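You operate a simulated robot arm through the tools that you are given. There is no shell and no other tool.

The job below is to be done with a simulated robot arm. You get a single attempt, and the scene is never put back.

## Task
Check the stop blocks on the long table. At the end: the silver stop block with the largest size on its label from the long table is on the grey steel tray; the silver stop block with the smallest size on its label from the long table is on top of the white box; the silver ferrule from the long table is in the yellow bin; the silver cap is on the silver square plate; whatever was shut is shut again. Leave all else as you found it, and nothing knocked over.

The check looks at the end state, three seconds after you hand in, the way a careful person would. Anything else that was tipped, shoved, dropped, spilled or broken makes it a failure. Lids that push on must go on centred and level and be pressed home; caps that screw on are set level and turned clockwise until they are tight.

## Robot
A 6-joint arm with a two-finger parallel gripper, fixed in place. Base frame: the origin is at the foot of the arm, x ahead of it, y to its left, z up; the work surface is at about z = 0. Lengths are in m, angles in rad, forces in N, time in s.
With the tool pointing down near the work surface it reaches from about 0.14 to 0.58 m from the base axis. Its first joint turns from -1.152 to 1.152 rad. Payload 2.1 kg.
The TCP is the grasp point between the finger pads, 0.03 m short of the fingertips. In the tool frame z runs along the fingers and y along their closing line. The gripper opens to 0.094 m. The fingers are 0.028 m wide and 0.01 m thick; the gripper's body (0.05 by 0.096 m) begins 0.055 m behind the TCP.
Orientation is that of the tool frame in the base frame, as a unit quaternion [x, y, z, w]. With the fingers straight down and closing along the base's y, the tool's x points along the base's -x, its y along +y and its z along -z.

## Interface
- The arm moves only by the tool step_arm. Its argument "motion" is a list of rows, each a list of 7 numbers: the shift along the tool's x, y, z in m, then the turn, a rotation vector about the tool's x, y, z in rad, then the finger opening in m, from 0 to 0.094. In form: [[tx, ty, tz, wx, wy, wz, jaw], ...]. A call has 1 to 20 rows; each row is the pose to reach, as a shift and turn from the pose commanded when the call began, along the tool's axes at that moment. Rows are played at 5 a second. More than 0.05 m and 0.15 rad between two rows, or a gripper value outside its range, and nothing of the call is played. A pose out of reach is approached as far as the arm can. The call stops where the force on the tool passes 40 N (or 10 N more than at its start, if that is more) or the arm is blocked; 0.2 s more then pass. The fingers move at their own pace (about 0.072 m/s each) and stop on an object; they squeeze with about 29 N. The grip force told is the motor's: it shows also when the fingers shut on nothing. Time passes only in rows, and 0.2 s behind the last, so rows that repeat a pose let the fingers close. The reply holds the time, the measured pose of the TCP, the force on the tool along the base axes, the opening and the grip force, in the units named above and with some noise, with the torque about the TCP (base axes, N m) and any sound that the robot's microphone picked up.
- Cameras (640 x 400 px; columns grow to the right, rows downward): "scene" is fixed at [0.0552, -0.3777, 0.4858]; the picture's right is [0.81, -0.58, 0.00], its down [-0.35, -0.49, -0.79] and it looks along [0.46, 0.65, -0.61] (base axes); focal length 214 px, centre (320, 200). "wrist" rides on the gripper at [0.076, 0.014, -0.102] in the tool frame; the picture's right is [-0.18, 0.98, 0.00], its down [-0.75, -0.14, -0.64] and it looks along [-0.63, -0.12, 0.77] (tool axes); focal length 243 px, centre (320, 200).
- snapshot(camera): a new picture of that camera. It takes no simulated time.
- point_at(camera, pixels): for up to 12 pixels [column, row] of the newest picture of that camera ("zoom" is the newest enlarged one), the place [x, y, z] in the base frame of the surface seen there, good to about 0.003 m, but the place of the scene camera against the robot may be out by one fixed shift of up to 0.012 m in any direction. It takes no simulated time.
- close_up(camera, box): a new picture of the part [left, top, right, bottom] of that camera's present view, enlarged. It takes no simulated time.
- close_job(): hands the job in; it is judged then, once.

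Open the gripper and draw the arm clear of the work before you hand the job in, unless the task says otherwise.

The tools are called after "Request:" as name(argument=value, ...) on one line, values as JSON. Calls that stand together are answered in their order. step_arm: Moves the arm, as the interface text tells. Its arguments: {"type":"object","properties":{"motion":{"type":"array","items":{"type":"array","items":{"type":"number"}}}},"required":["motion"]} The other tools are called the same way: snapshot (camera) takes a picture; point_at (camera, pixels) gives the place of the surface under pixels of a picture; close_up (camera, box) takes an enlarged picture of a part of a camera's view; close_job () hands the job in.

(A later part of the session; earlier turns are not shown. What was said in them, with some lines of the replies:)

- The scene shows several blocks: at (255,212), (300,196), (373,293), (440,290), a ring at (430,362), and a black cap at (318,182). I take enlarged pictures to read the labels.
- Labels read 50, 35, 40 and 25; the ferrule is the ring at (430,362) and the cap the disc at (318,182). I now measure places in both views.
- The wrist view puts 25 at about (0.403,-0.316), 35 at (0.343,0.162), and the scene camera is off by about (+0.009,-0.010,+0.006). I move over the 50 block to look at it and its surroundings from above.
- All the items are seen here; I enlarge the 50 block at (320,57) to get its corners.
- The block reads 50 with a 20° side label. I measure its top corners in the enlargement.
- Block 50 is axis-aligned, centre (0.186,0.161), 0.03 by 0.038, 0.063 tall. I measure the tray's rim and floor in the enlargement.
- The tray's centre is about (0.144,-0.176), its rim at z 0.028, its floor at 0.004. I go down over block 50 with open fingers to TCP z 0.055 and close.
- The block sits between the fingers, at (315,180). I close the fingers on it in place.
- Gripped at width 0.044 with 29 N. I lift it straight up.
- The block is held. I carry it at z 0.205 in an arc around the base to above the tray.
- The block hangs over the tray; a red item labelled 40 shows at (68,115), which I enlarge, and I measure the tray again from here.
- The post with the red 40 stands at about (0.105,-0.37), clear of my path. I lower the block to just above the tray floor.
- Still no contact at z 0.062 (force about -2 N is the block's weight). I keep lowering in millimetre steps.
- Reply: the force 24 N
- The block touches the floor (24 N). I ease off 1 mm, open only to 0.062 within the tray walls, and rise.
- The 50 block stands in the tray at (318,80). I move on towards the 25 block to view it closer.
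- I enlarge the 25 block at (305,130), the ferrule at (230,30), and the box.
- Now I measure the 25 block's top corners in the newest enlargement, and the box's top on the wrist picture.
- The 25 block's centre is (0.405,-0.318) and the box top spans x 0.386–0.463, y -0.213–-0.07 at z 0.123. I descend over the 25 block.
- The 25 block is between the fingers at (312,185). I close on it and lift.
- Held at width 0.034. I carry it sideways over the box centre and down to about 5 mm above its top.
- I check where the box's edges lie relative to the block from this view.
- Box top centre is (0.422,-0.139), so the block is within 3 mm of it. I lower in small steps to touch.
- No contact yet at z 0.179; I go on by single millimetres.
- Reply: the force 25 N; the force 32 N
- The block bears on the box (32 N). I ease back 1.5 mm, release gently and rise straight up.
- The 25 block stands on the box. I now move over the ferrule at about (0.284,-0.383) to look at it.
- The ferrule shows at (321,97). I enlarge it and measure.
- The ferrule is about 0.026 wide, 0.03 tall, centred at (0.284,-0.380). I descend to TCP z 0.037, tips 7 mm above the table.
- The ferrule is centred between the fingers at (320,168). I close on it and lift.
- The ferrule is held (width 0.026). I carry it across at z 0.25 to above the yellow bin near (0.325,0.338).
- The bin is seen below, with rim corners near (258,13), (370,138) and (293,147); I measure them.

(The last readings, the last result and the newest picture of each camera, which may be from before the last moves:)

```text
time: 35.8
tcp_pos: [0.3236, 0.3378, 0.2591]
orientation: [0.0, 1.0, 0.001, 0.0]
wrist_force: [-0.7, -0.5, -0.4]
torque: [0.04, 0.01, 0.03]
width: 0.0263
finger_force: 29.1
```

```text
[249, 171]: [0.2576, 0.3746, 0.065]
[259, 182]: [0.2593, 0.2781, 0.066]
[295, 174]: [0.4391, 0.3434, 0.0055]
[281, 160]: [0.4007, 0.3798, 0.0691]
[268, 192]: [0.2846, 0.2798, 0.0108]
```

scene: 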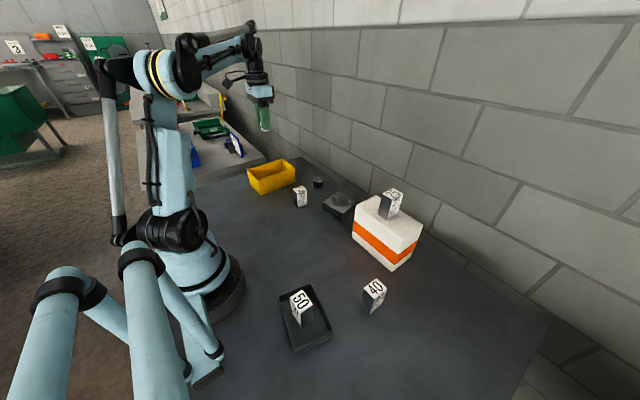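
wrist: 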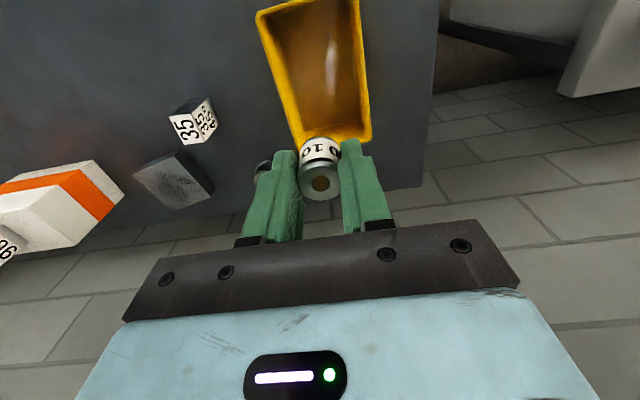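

The bin is axis-aligned, centred at (0.322,0.339), rim 0.068, floor 0.003, so the gripper is well centred. I lower the ferrule inside to about 1 cm above the floor.

Request:
step_arm(motion=[[0, 0.001, 0.045, 0, 0, 0, 0.015], [0, 0.001, 0.09, 0, 0, 0, 0.015], [0, 0.001, 0.13, 0, 0, 0, 0.015], [0, 0.001, 0.165, 0, 0, 0, 0.015], [0, 0.001, 0.19, 0, 0, 0, 0.015], [0, 0.001, 0.208, 0, 0, 0, 0.015], [0, 0.001, 0.208, 0, 0, 0, 0.015]])

Request:
snapshot(camera="wrist")

```text
time: 37.4
tcp_pos: [0.3252, 0.3371, 0.0494]
orientation: [0.0, 1.0, 0.0, 0.001]
wrist_force: [0.1, 0.1, -0.4]
torque: [-0.04, -0.03, -0.03]
width: 0.026
finger_force: 28.4
```

```text
taken
```

wrist: 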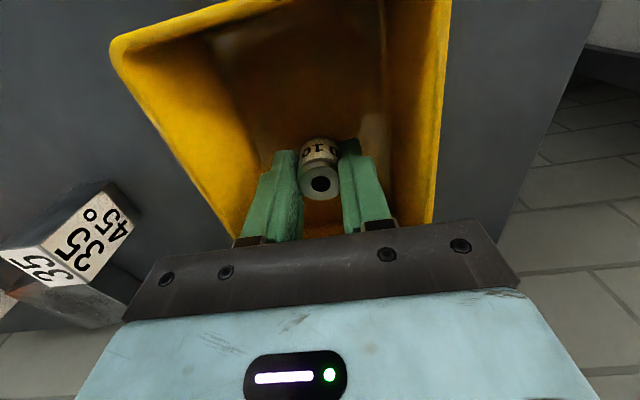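

All clear of the walls. I lower in small steps until the ferrule meets the floor.

Request:
step_arm(motion=[[0, 0, 0.002, 0, 0, 0, 0.015], [0, 0, 0.004, 0, 0, 0, 0.015], [0, 0, 0.006, 0, 0, 0, 0.015], [0, 0, 0.006, 0, 0, 0, 0.015]])

Request:
step_arm(motion=[[0, 0, 0.001, 0, 0, 0, 0.015], [0, 0, 0.002, 0, 0, 0, 0.015], [0, 0, 0.002, 0, 0, 0, 0.015]])

```text
time: 38.4
tcp_pos: [0.3253, 0.3383, 0.0435]
orientation: [0.001, 1.0, 0.001, 0.0]
wrist_force: [0.1, 0.1, -0.3]
torque: [0.0, -0.01, 0.01]
width: 0.0264
finger_force: 29.2
```

```text
time: 39.2
tcp_pos: [0.3241, 0.3377, 0.0433]
orientation: [0.0, 1.0, 0.0, 0.001]
wrist_force: [-0.4, -0.5, 8.7]
torque: [0.0, -0.07, 0.02]
width: 0.0261
finger_force: 29.2
```

Contact at 8.7 N. I release to 0.05 and rise straight out of the bin.

Request:
step_arm(motion=[[0, 0, 0, 0, 0, 0, 0.035], [0, 0, 0, 0, 0, 0, 0.05], [0, 0, 0, 0, 0, 0, 0.05], [0, 0, -0.02, 0, 0, 0, 0.05], [0, 0, -0.05, 0, 0, 0, 0.05], [0, 0, -0.09, 0, 0, 0, 0.05], [0, 0, -0.13, 0, 0, 0, 0.05], [0, 0, -0.17, 0, 0, 0, 0.06], [0, 0, -0.2, 0, 0, 0, 0.06], [0, 0, -0.2, 0, 0, 0, 0.06]])

Request:
snapshot(camera="wrist")

```text
time: 41.4
tcp_pos: [0.3238, 0.3372, 0.2425]
orientation: [0.0, 1.0, 0.001, 0.0]
wrist_force: [-0.3, -0.8, 0.4]
torque: [-0.01, -0.01, 0.01]
width: 0.06
finger_force: 0.0
```

```text
taken
```

wrist: 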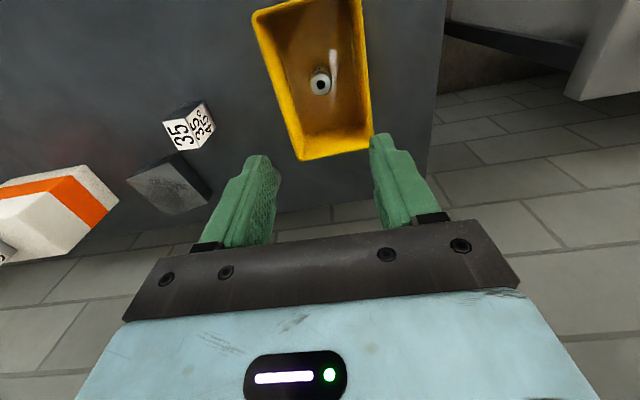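

The ferrule stands in the bin at (320,84). Now I move to view the cap at about (0.46,0.215).

Request:
step_arm(motion=[[-0.02, -0.03, 0, 0, 0, 0, 0.08], [-0.04, -0.06, 0, 0, 0, 0, 0.094], [-0.06, -0.09, 0.01, 0, 0, 0, 0.094], [-0.08, -0.115, 0.02, 0, 0, 0, 0.094], [-0.1, -0.13, 0.02, 0, 0, 0, 0.094], [-0.1, -0.13, 0.02, 0, 0, 0, 0.094]])

Request:
snapshot(camera="wrist")

Request:
close_up(camera="wrist", box=[270, 80, 366, 140])

```text
time: 42.8
tcp_pos: [0.4239, 0.2073, 0.2216]
orientation: [-0.001, 1.0, 0.0, 0.0]
wrist_force: [0.7, -1.1, 0.1]
torque: [0.0, -0.03, -0.01]
width: 0.0943
finger_force: 0.0
```

```text
taken
```

wrist: 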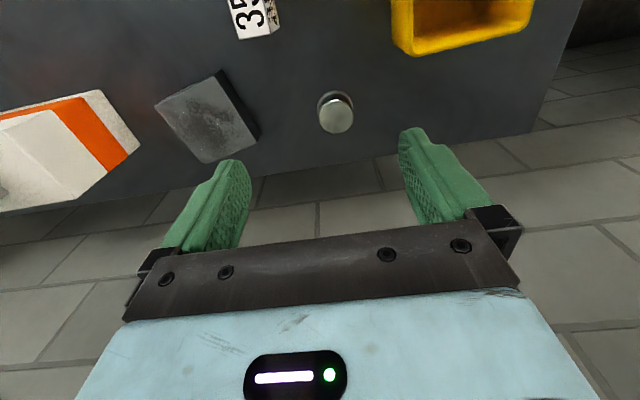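

```text
6.67 times, centred on (318, 110) of wrist
```

zoom: 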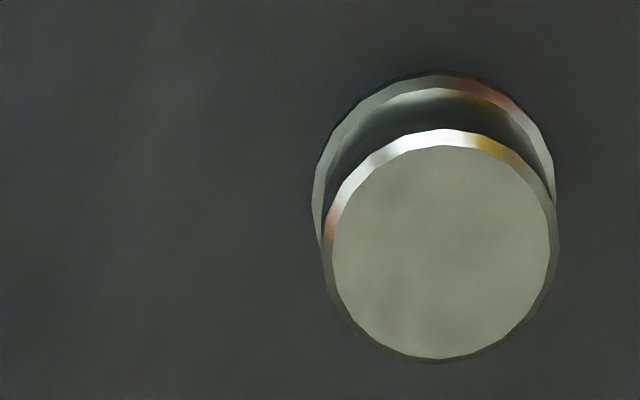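

The cap is a plain cylinder with a base rim, standing free at (335,113). I measure it and the plate.

Request:
point_at(camera="zoom", pixels=[[340, 250], [545, 250], [440, 150], [440, 350], [440, 250], [318, 200], [548, 160], [435, 78]])

Request:
point_at(camera="wrist", pixels=[[158, 105], [217, 75], [256, 134], [205, 162], [207, 118], [235, 90], [258, 140]])

Request:
close_up(camera="wrist", box=[140, 60, 276, 145])

```text
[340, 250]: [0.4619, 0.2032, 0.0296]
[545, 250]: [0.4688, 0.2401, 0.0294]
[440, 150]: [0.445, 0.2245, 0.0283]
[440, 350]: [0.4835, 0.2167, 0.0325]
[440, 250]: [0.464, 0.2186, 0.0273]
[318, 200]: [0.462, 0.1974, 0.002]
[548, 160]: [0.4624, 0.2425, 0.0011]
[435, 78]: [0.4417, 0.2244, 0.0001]
```

```text
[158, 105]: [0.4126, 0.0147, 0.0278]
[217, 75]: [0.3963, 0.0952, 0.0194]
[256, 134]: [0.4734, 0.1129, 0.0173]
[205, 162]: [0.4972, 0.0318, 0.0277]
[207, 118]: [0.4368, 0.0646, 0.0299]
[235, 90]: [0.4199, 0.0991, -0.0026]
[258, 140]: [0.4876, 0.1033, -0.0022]
```

```text
4.71 times, centred on (208, 102) of wrist
```

zoom: 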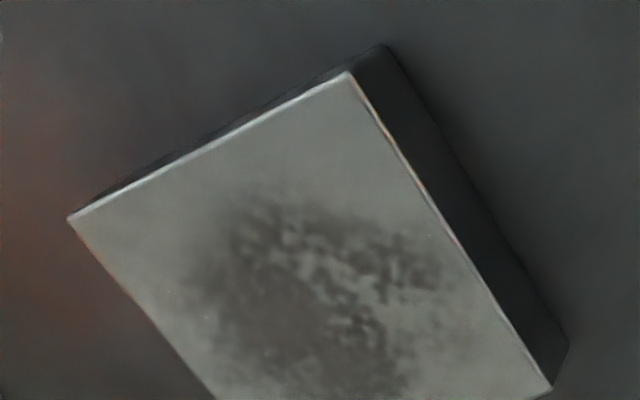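

I measure the plate's top corners in the enlargement.

Request:
point_at(camera="zoom", pixels=[[78, 218], [346, 78], [543, 385], [215, 390], [310, 250], [440, 225], [200, 155]])

```text
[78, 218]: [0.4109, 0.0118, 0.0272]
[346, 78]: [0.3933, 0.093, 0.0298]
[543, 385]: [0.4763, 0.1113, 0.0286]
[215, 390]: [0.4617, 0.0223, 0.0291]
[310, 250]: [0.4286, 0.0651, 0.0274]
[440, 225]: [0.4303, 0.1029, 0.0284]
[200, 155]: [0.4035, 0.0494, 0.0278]
```

Cap centre is (0.465,0.220), 0.04 wide and 0.029 tall; the plate's centre is (0.443,0.0615) at z 0.029. I descend over the cap to TCP z 0.040.

Request:
step_arm(motion=[[-0.025, 0.006, 0.01, 0, 0, 0, 0.085], [-0.041, 0.0127, 0.04, 0, 0, 0, 0.08], [-0.041, 0.0127, 0.08, 0, 0, 0, 0.08], [-0.041, 0.0127, 0.12, 0, 0, 0, 0.08], [-0.041, 0.0127, 0.15, 0, 0, 0, 0.08], [-0.041, 0.0127, 0.17, 0, 0, 0, 0.08], [-0.041, 0.0127, 0.1815, 0, 0, 0, 0.08], [-0.041, 0.0127, 0.1815, 0, 0, 0, 0.08]])

Request:
snapshot(camera="wrist")

```text
time: 44.6
tcp_pos: [0.4662, 0.221, 0.0399]
orientation: [0.0, 1.0, 0.0, 0.0]
wrist_force: [0.2, 0.8, 0.7]
torque: [-0.02, 0.02, -0.01]
width: 0.0803
finger_force: 0.0
```

```text
taken
```

wrist: 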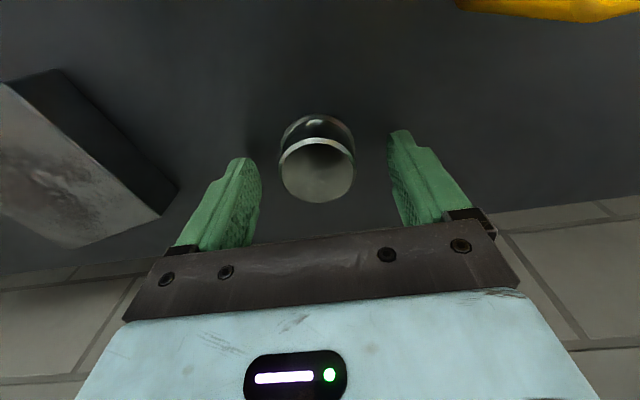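

The cap is between the fingers at (317,165). I close on it, then lift a little and check.

Request:
step_arm(motion=[[0, 0, 0, 0, 0, 0, 0.055], [0, 0, 0, 0, 0, 0, 0.03], [0, 0, 0, 0, 0, 0, 0.03], [0, 0, 0, 0, 0, 0, 0.03]])

Request:
step_arm(motion=[[0, 0, -0.01, 0, 0, 0, 0.03], [0, 0, -0.03, 0, 0, 0, 0.03], [0, 0, -0.06, 0, 0, 0, 0.03], [0, 0, -0.1, 0, 0, 0, 0.03], [0, 0, -0.1, 0, 0, 0, 0.03]])

Request:
snapshot(camera="wrist")

Request:
snapshot(camera="scene")

```text
time: 45.6
tcp_pos: [0.4663, 0.2218, 0.0401]
orientation: [0.0, 1.0, 0.0, 0.0]
wrist_force: [0.8, 0.6, -0.9]
torque: [0.0, -0.03, -0.04]
width: 0.0419
finger_force: 29.0
```

```text
time: 46.8
tcp_pos: [0.4649, 0.2217, 0.1413]
orientation: [0.0, 1.0, 0.0, 0.0]
wrist_force: [-0.5, 0.1, 0.2]
torque: [0.01, 0.01, -0.02]
width: 0.0423
finger_force: 29.1
```

```text
taken
```

wrist: 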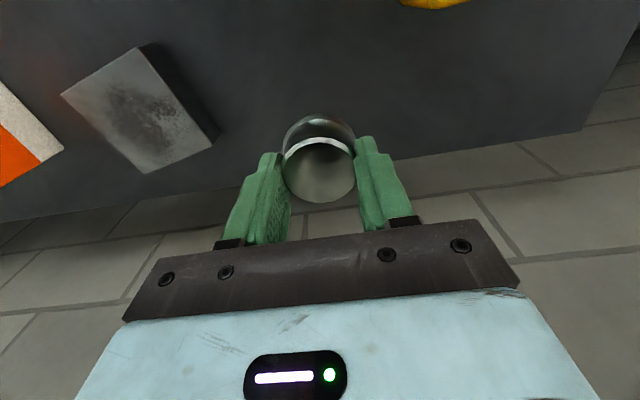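

```text
taken
```

scene: 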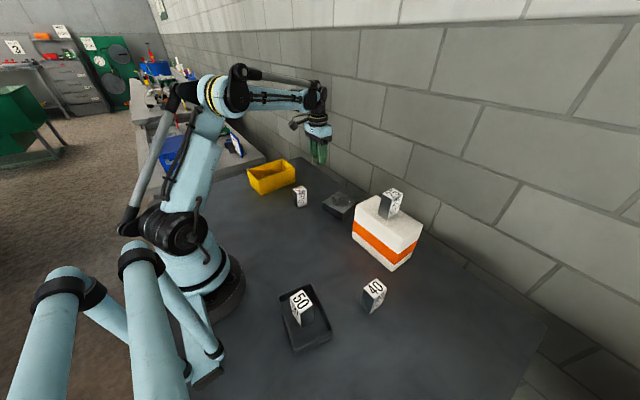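

The cap is held (width 0.042). I carry it over the plate's centre and down to a few mm above.

Request:
step_arm(motion=[[0.006, -0.04, 0, 0, 0, 0, 0.03], [0.011, -0.08, 0, 0, 0, 0, 0.03], [0.017, -0.12, 0, 0, 0, 0, 0.03], [0.0222, -0.1595, 0, 0, 0, 0, 0.03], [0.0222, -0.1595, 0.03, 0, 0, 0, 0.03], [0.0222, -0.1595, 0.055, 0, 0, 0, 0.03], [0.0222, -0.1595, 0.065, 0, 0, 0, 0.03], [0.0222, -0.1595, 0.065, 0, 0, 0, 0.03]])

Request:
snapshot(camera="wrist")

```text
time: 48.6
tcp_pos: [0.4427, 0.0614, 0.0762]
orientation: [0.0, 1.0, 0.0, 0.0]
wrist_force: [0.0, 0.1, 0.5]
torque: [-0.03, 0.01, -0.02]
width: 0.042
finger_force: 28.9
```

```text
taken
```

wrist: 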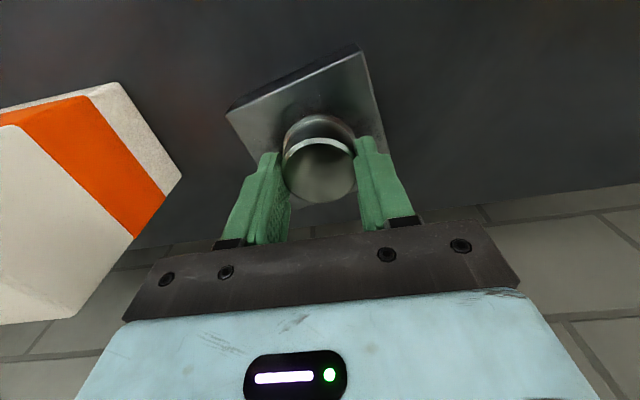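

The cap is over the plate centre. I lower in small steps until contact.

Request:
step_arm(motion=[[0, 0, 0.002, 0, 0, 0, 0.03], [0, 0, 0.004, 0, 0, 0, 0.03], [0, 0, 0.005, 0, 0, 0, 0.03], [0, 0, 0.005, 0, 0, 0, 0.03]])

Request:
step_arm(motion=[[0, 0, 0.001, 0, 0, 0, 0.03], [0, 0, 0.001, 0, 0, 0, 0.03]])

```text
time: 49.6
tcp_pos: [0.4427, 0.062, 0.0708]
orientation: [0.0, 1.0, 0.0, -0.001]
wrist_force: [0.0, -0.3, 0.0]
torque: [-0.01, 0.01, -0.02]
width: 0.0417
finger_force: 29.1
```

```text
time: 50.2
tcp_pos: [0.4435, 0.0607, 0.0705]
orientation: [0.001, 1.0, 0.0, 0.0]
wrist_force: [-1.9, -1.3, 24.8]
torque: [-0.01, 0.06, 0.01]
width: 0.042
finger_force: 29.4
```

The cap bears on the plate (25 N). I ease off 0.8 mm, release and rise.

Request:
step_arm(motion=[[0, 0, -0.0008, 0, 0, 0, 0.03], [0, 0, -0.0008, 0, 0, 0, 0.045], [0, 0, -0.0008, 0, 0, 0, 0.055], [0, 0, -0.0008, 0, 0, 0, 0.065], [0, 0, -0.0008, 0, 0, 0, 0.065], [0, 0, -0.02, 0, 0, 0, 0.065], [0, 0, -0.05, 0, 0, 0, 0.065], [0, 0, -0.09, 0, 0, 0, 0.065], [0, 0, -0.13, 0, 0, 0, 0.065], [0, 0, -0.17, 0, 0, 0, 0.08], [0.03, 0, -0.2, 0, 0, 0, 0.094], [0.06, 0, -0.22, 0, 0, 0, 0.094], [0.1, 0, -0.24, 0, 0, 0, 0.094], [0.1, 0, -0.24, 0, 0, 0, 0.094]])

Request:
snapshot(camera="wrist")

Request:
snapshot(camera="scene")

```text
time: 53.2
tcp_pos: [0.3423, 0.0604, 0.3089]
orientation: [0.0, 1.0, 0.0, 0.0]
wrist_force: [0.0, -0.4, 0.2]
torque: [-0.03, 0.01, 0.03]
width: 0.094
finger_force: 0.1
```

```text
taken
```

wrist: 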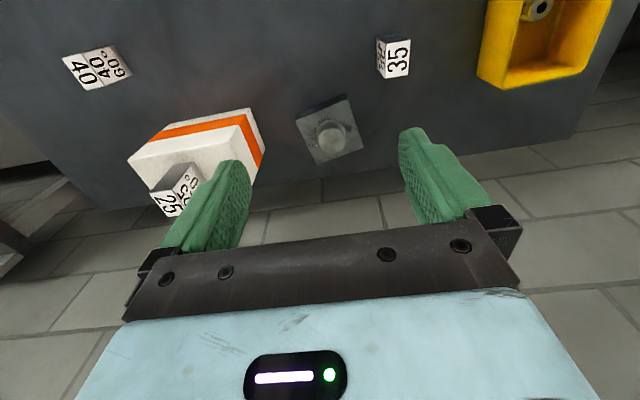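

```text
taken
```

scene: 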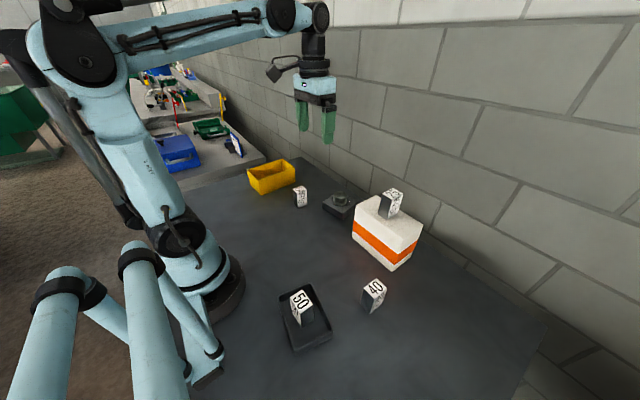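

Everything is in its place in both pictures. Before handing in I survey the near corners of the table, first the left one, for any stop block not yet seen.

Request:
step_arm(motion=[[0.03, 0.035, 0, 0, 0, 0, 0.094], [0.06, 0.07, 0, 0, 0, 0, 0.094], [0.09, 0.105, 0, 0, 0, 0, 0.094], [0.12, 0.14, 0, 0, 0, 0, 0.094], [0.15, 0.175, 0, 0, 0, 0, 0.094], [0.17, 0.2, 0, 0, 0, 0, 0.094], [0.17, 0.2, 0, 0, 0, 0, 0.094]])

Request:
snapshot(camera="wrist")

Request:
snapshot(camera="scene")

```text
time: 54.8
tcp_pos: [0.1722, 0.2614, 0.31]
orientation: [0.0, 1.0, -0.001, 0.0]
wrist_force: [0.6, 0.1, 0.3]
torque: [-0.01, -0.01, 0.01]
width: 0.0938
finger_force: 0.1
```

```text
taken
```

wrist: 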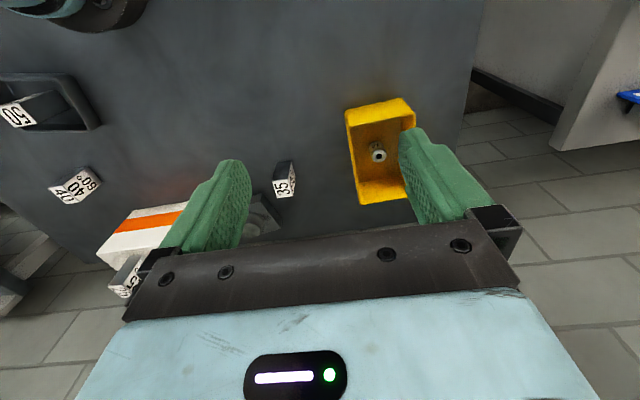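

```text
taken
```

scene: 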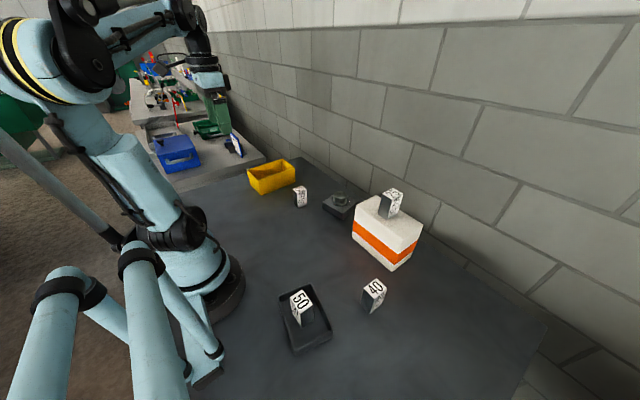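

The left corner holds nothing more, and the earlier tray view showed the right corner with only the post. I return to a clear pose above and verify the placed items enlarged.

Request:
step_arm(motion=[[-0.03, -0.04, 0, 0, 0, 0, 0.094], [-0.06, -0.08, 0, 0, 0, 0, 0.094], [-0.09, -0.12, -0.01, 0, 0, 0, 0.094], [-0.12, -0.16, -0.02, 0, 0, 0, 0.094], [-0.14, -0.2, -0.03, 0, 0, 0, 0.094], [-0.16, -0.24, -0.04, 0, 0, 0, 0.094], [-0.165, -0.273, -0.04, 0, 0, 0, 0.094], [-0.165, -0.273, -0.04, 0, 0, 0, 0.094]])

Request:
close_up(camera="scene", box=[230, 150, 450, 287])

Request:
close_up(camera="scene", box=[250, 260, 480, 400])

```text
refused: row 3 steps farther than a row can; nothing moved
```

```text
2.91 times, centred on (340, 218) of scene
```

zoom: 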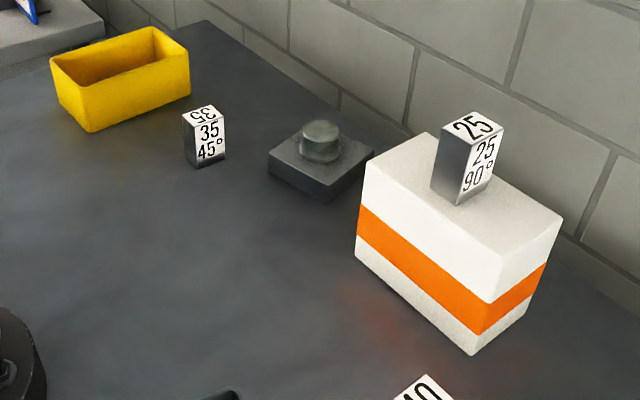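

```text
2.78 times, centred on (365, 330) of scene
```

zoom: 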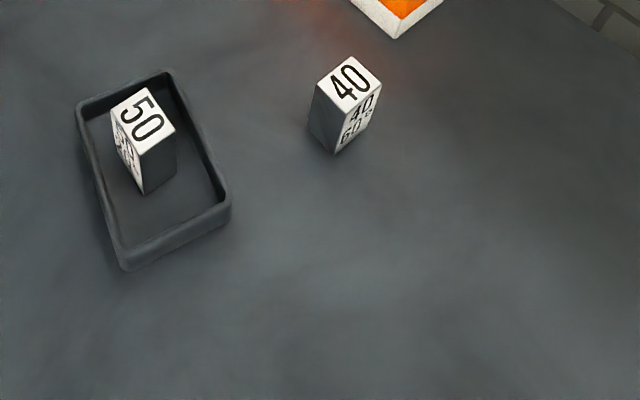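

The enlarged pictures show 50 in the tray, 25 upright on the box, the cap on the plate, and 35 and 40 untouched; the ferrule was seen in the bin. The return move was refused, but the arm is already open and clear at z 0.31, so I hand the job in.

Request:
close_job()

```text
The job is handed in.
```

The job is handed in, and all four items are where you asked:

- **Largest stop block:** the block labelled 50 is standing in the grey steel tray.
- **Smallest stop block:** the block labelled 25 is standing on top of the white box.
- **Ferrule:** it is upright in the yellow bin.
- **Cap:** it is on the silver square plate, near the centre.

The final pictures show the 35 and 40 blocks where they were and nothing tipped over. I found nothing that was shut, so there was nothing to close again. I also looked at the near corners of the table for other stop blocks. The only other thing there is a post with a red block labelled 40, which I left alone because it is not silver.

My last move, back to a neutral pose, was refused because one step was too long. The arm stayed where it was, with the gripper open and about 0.31 m above the table, clear of everything.
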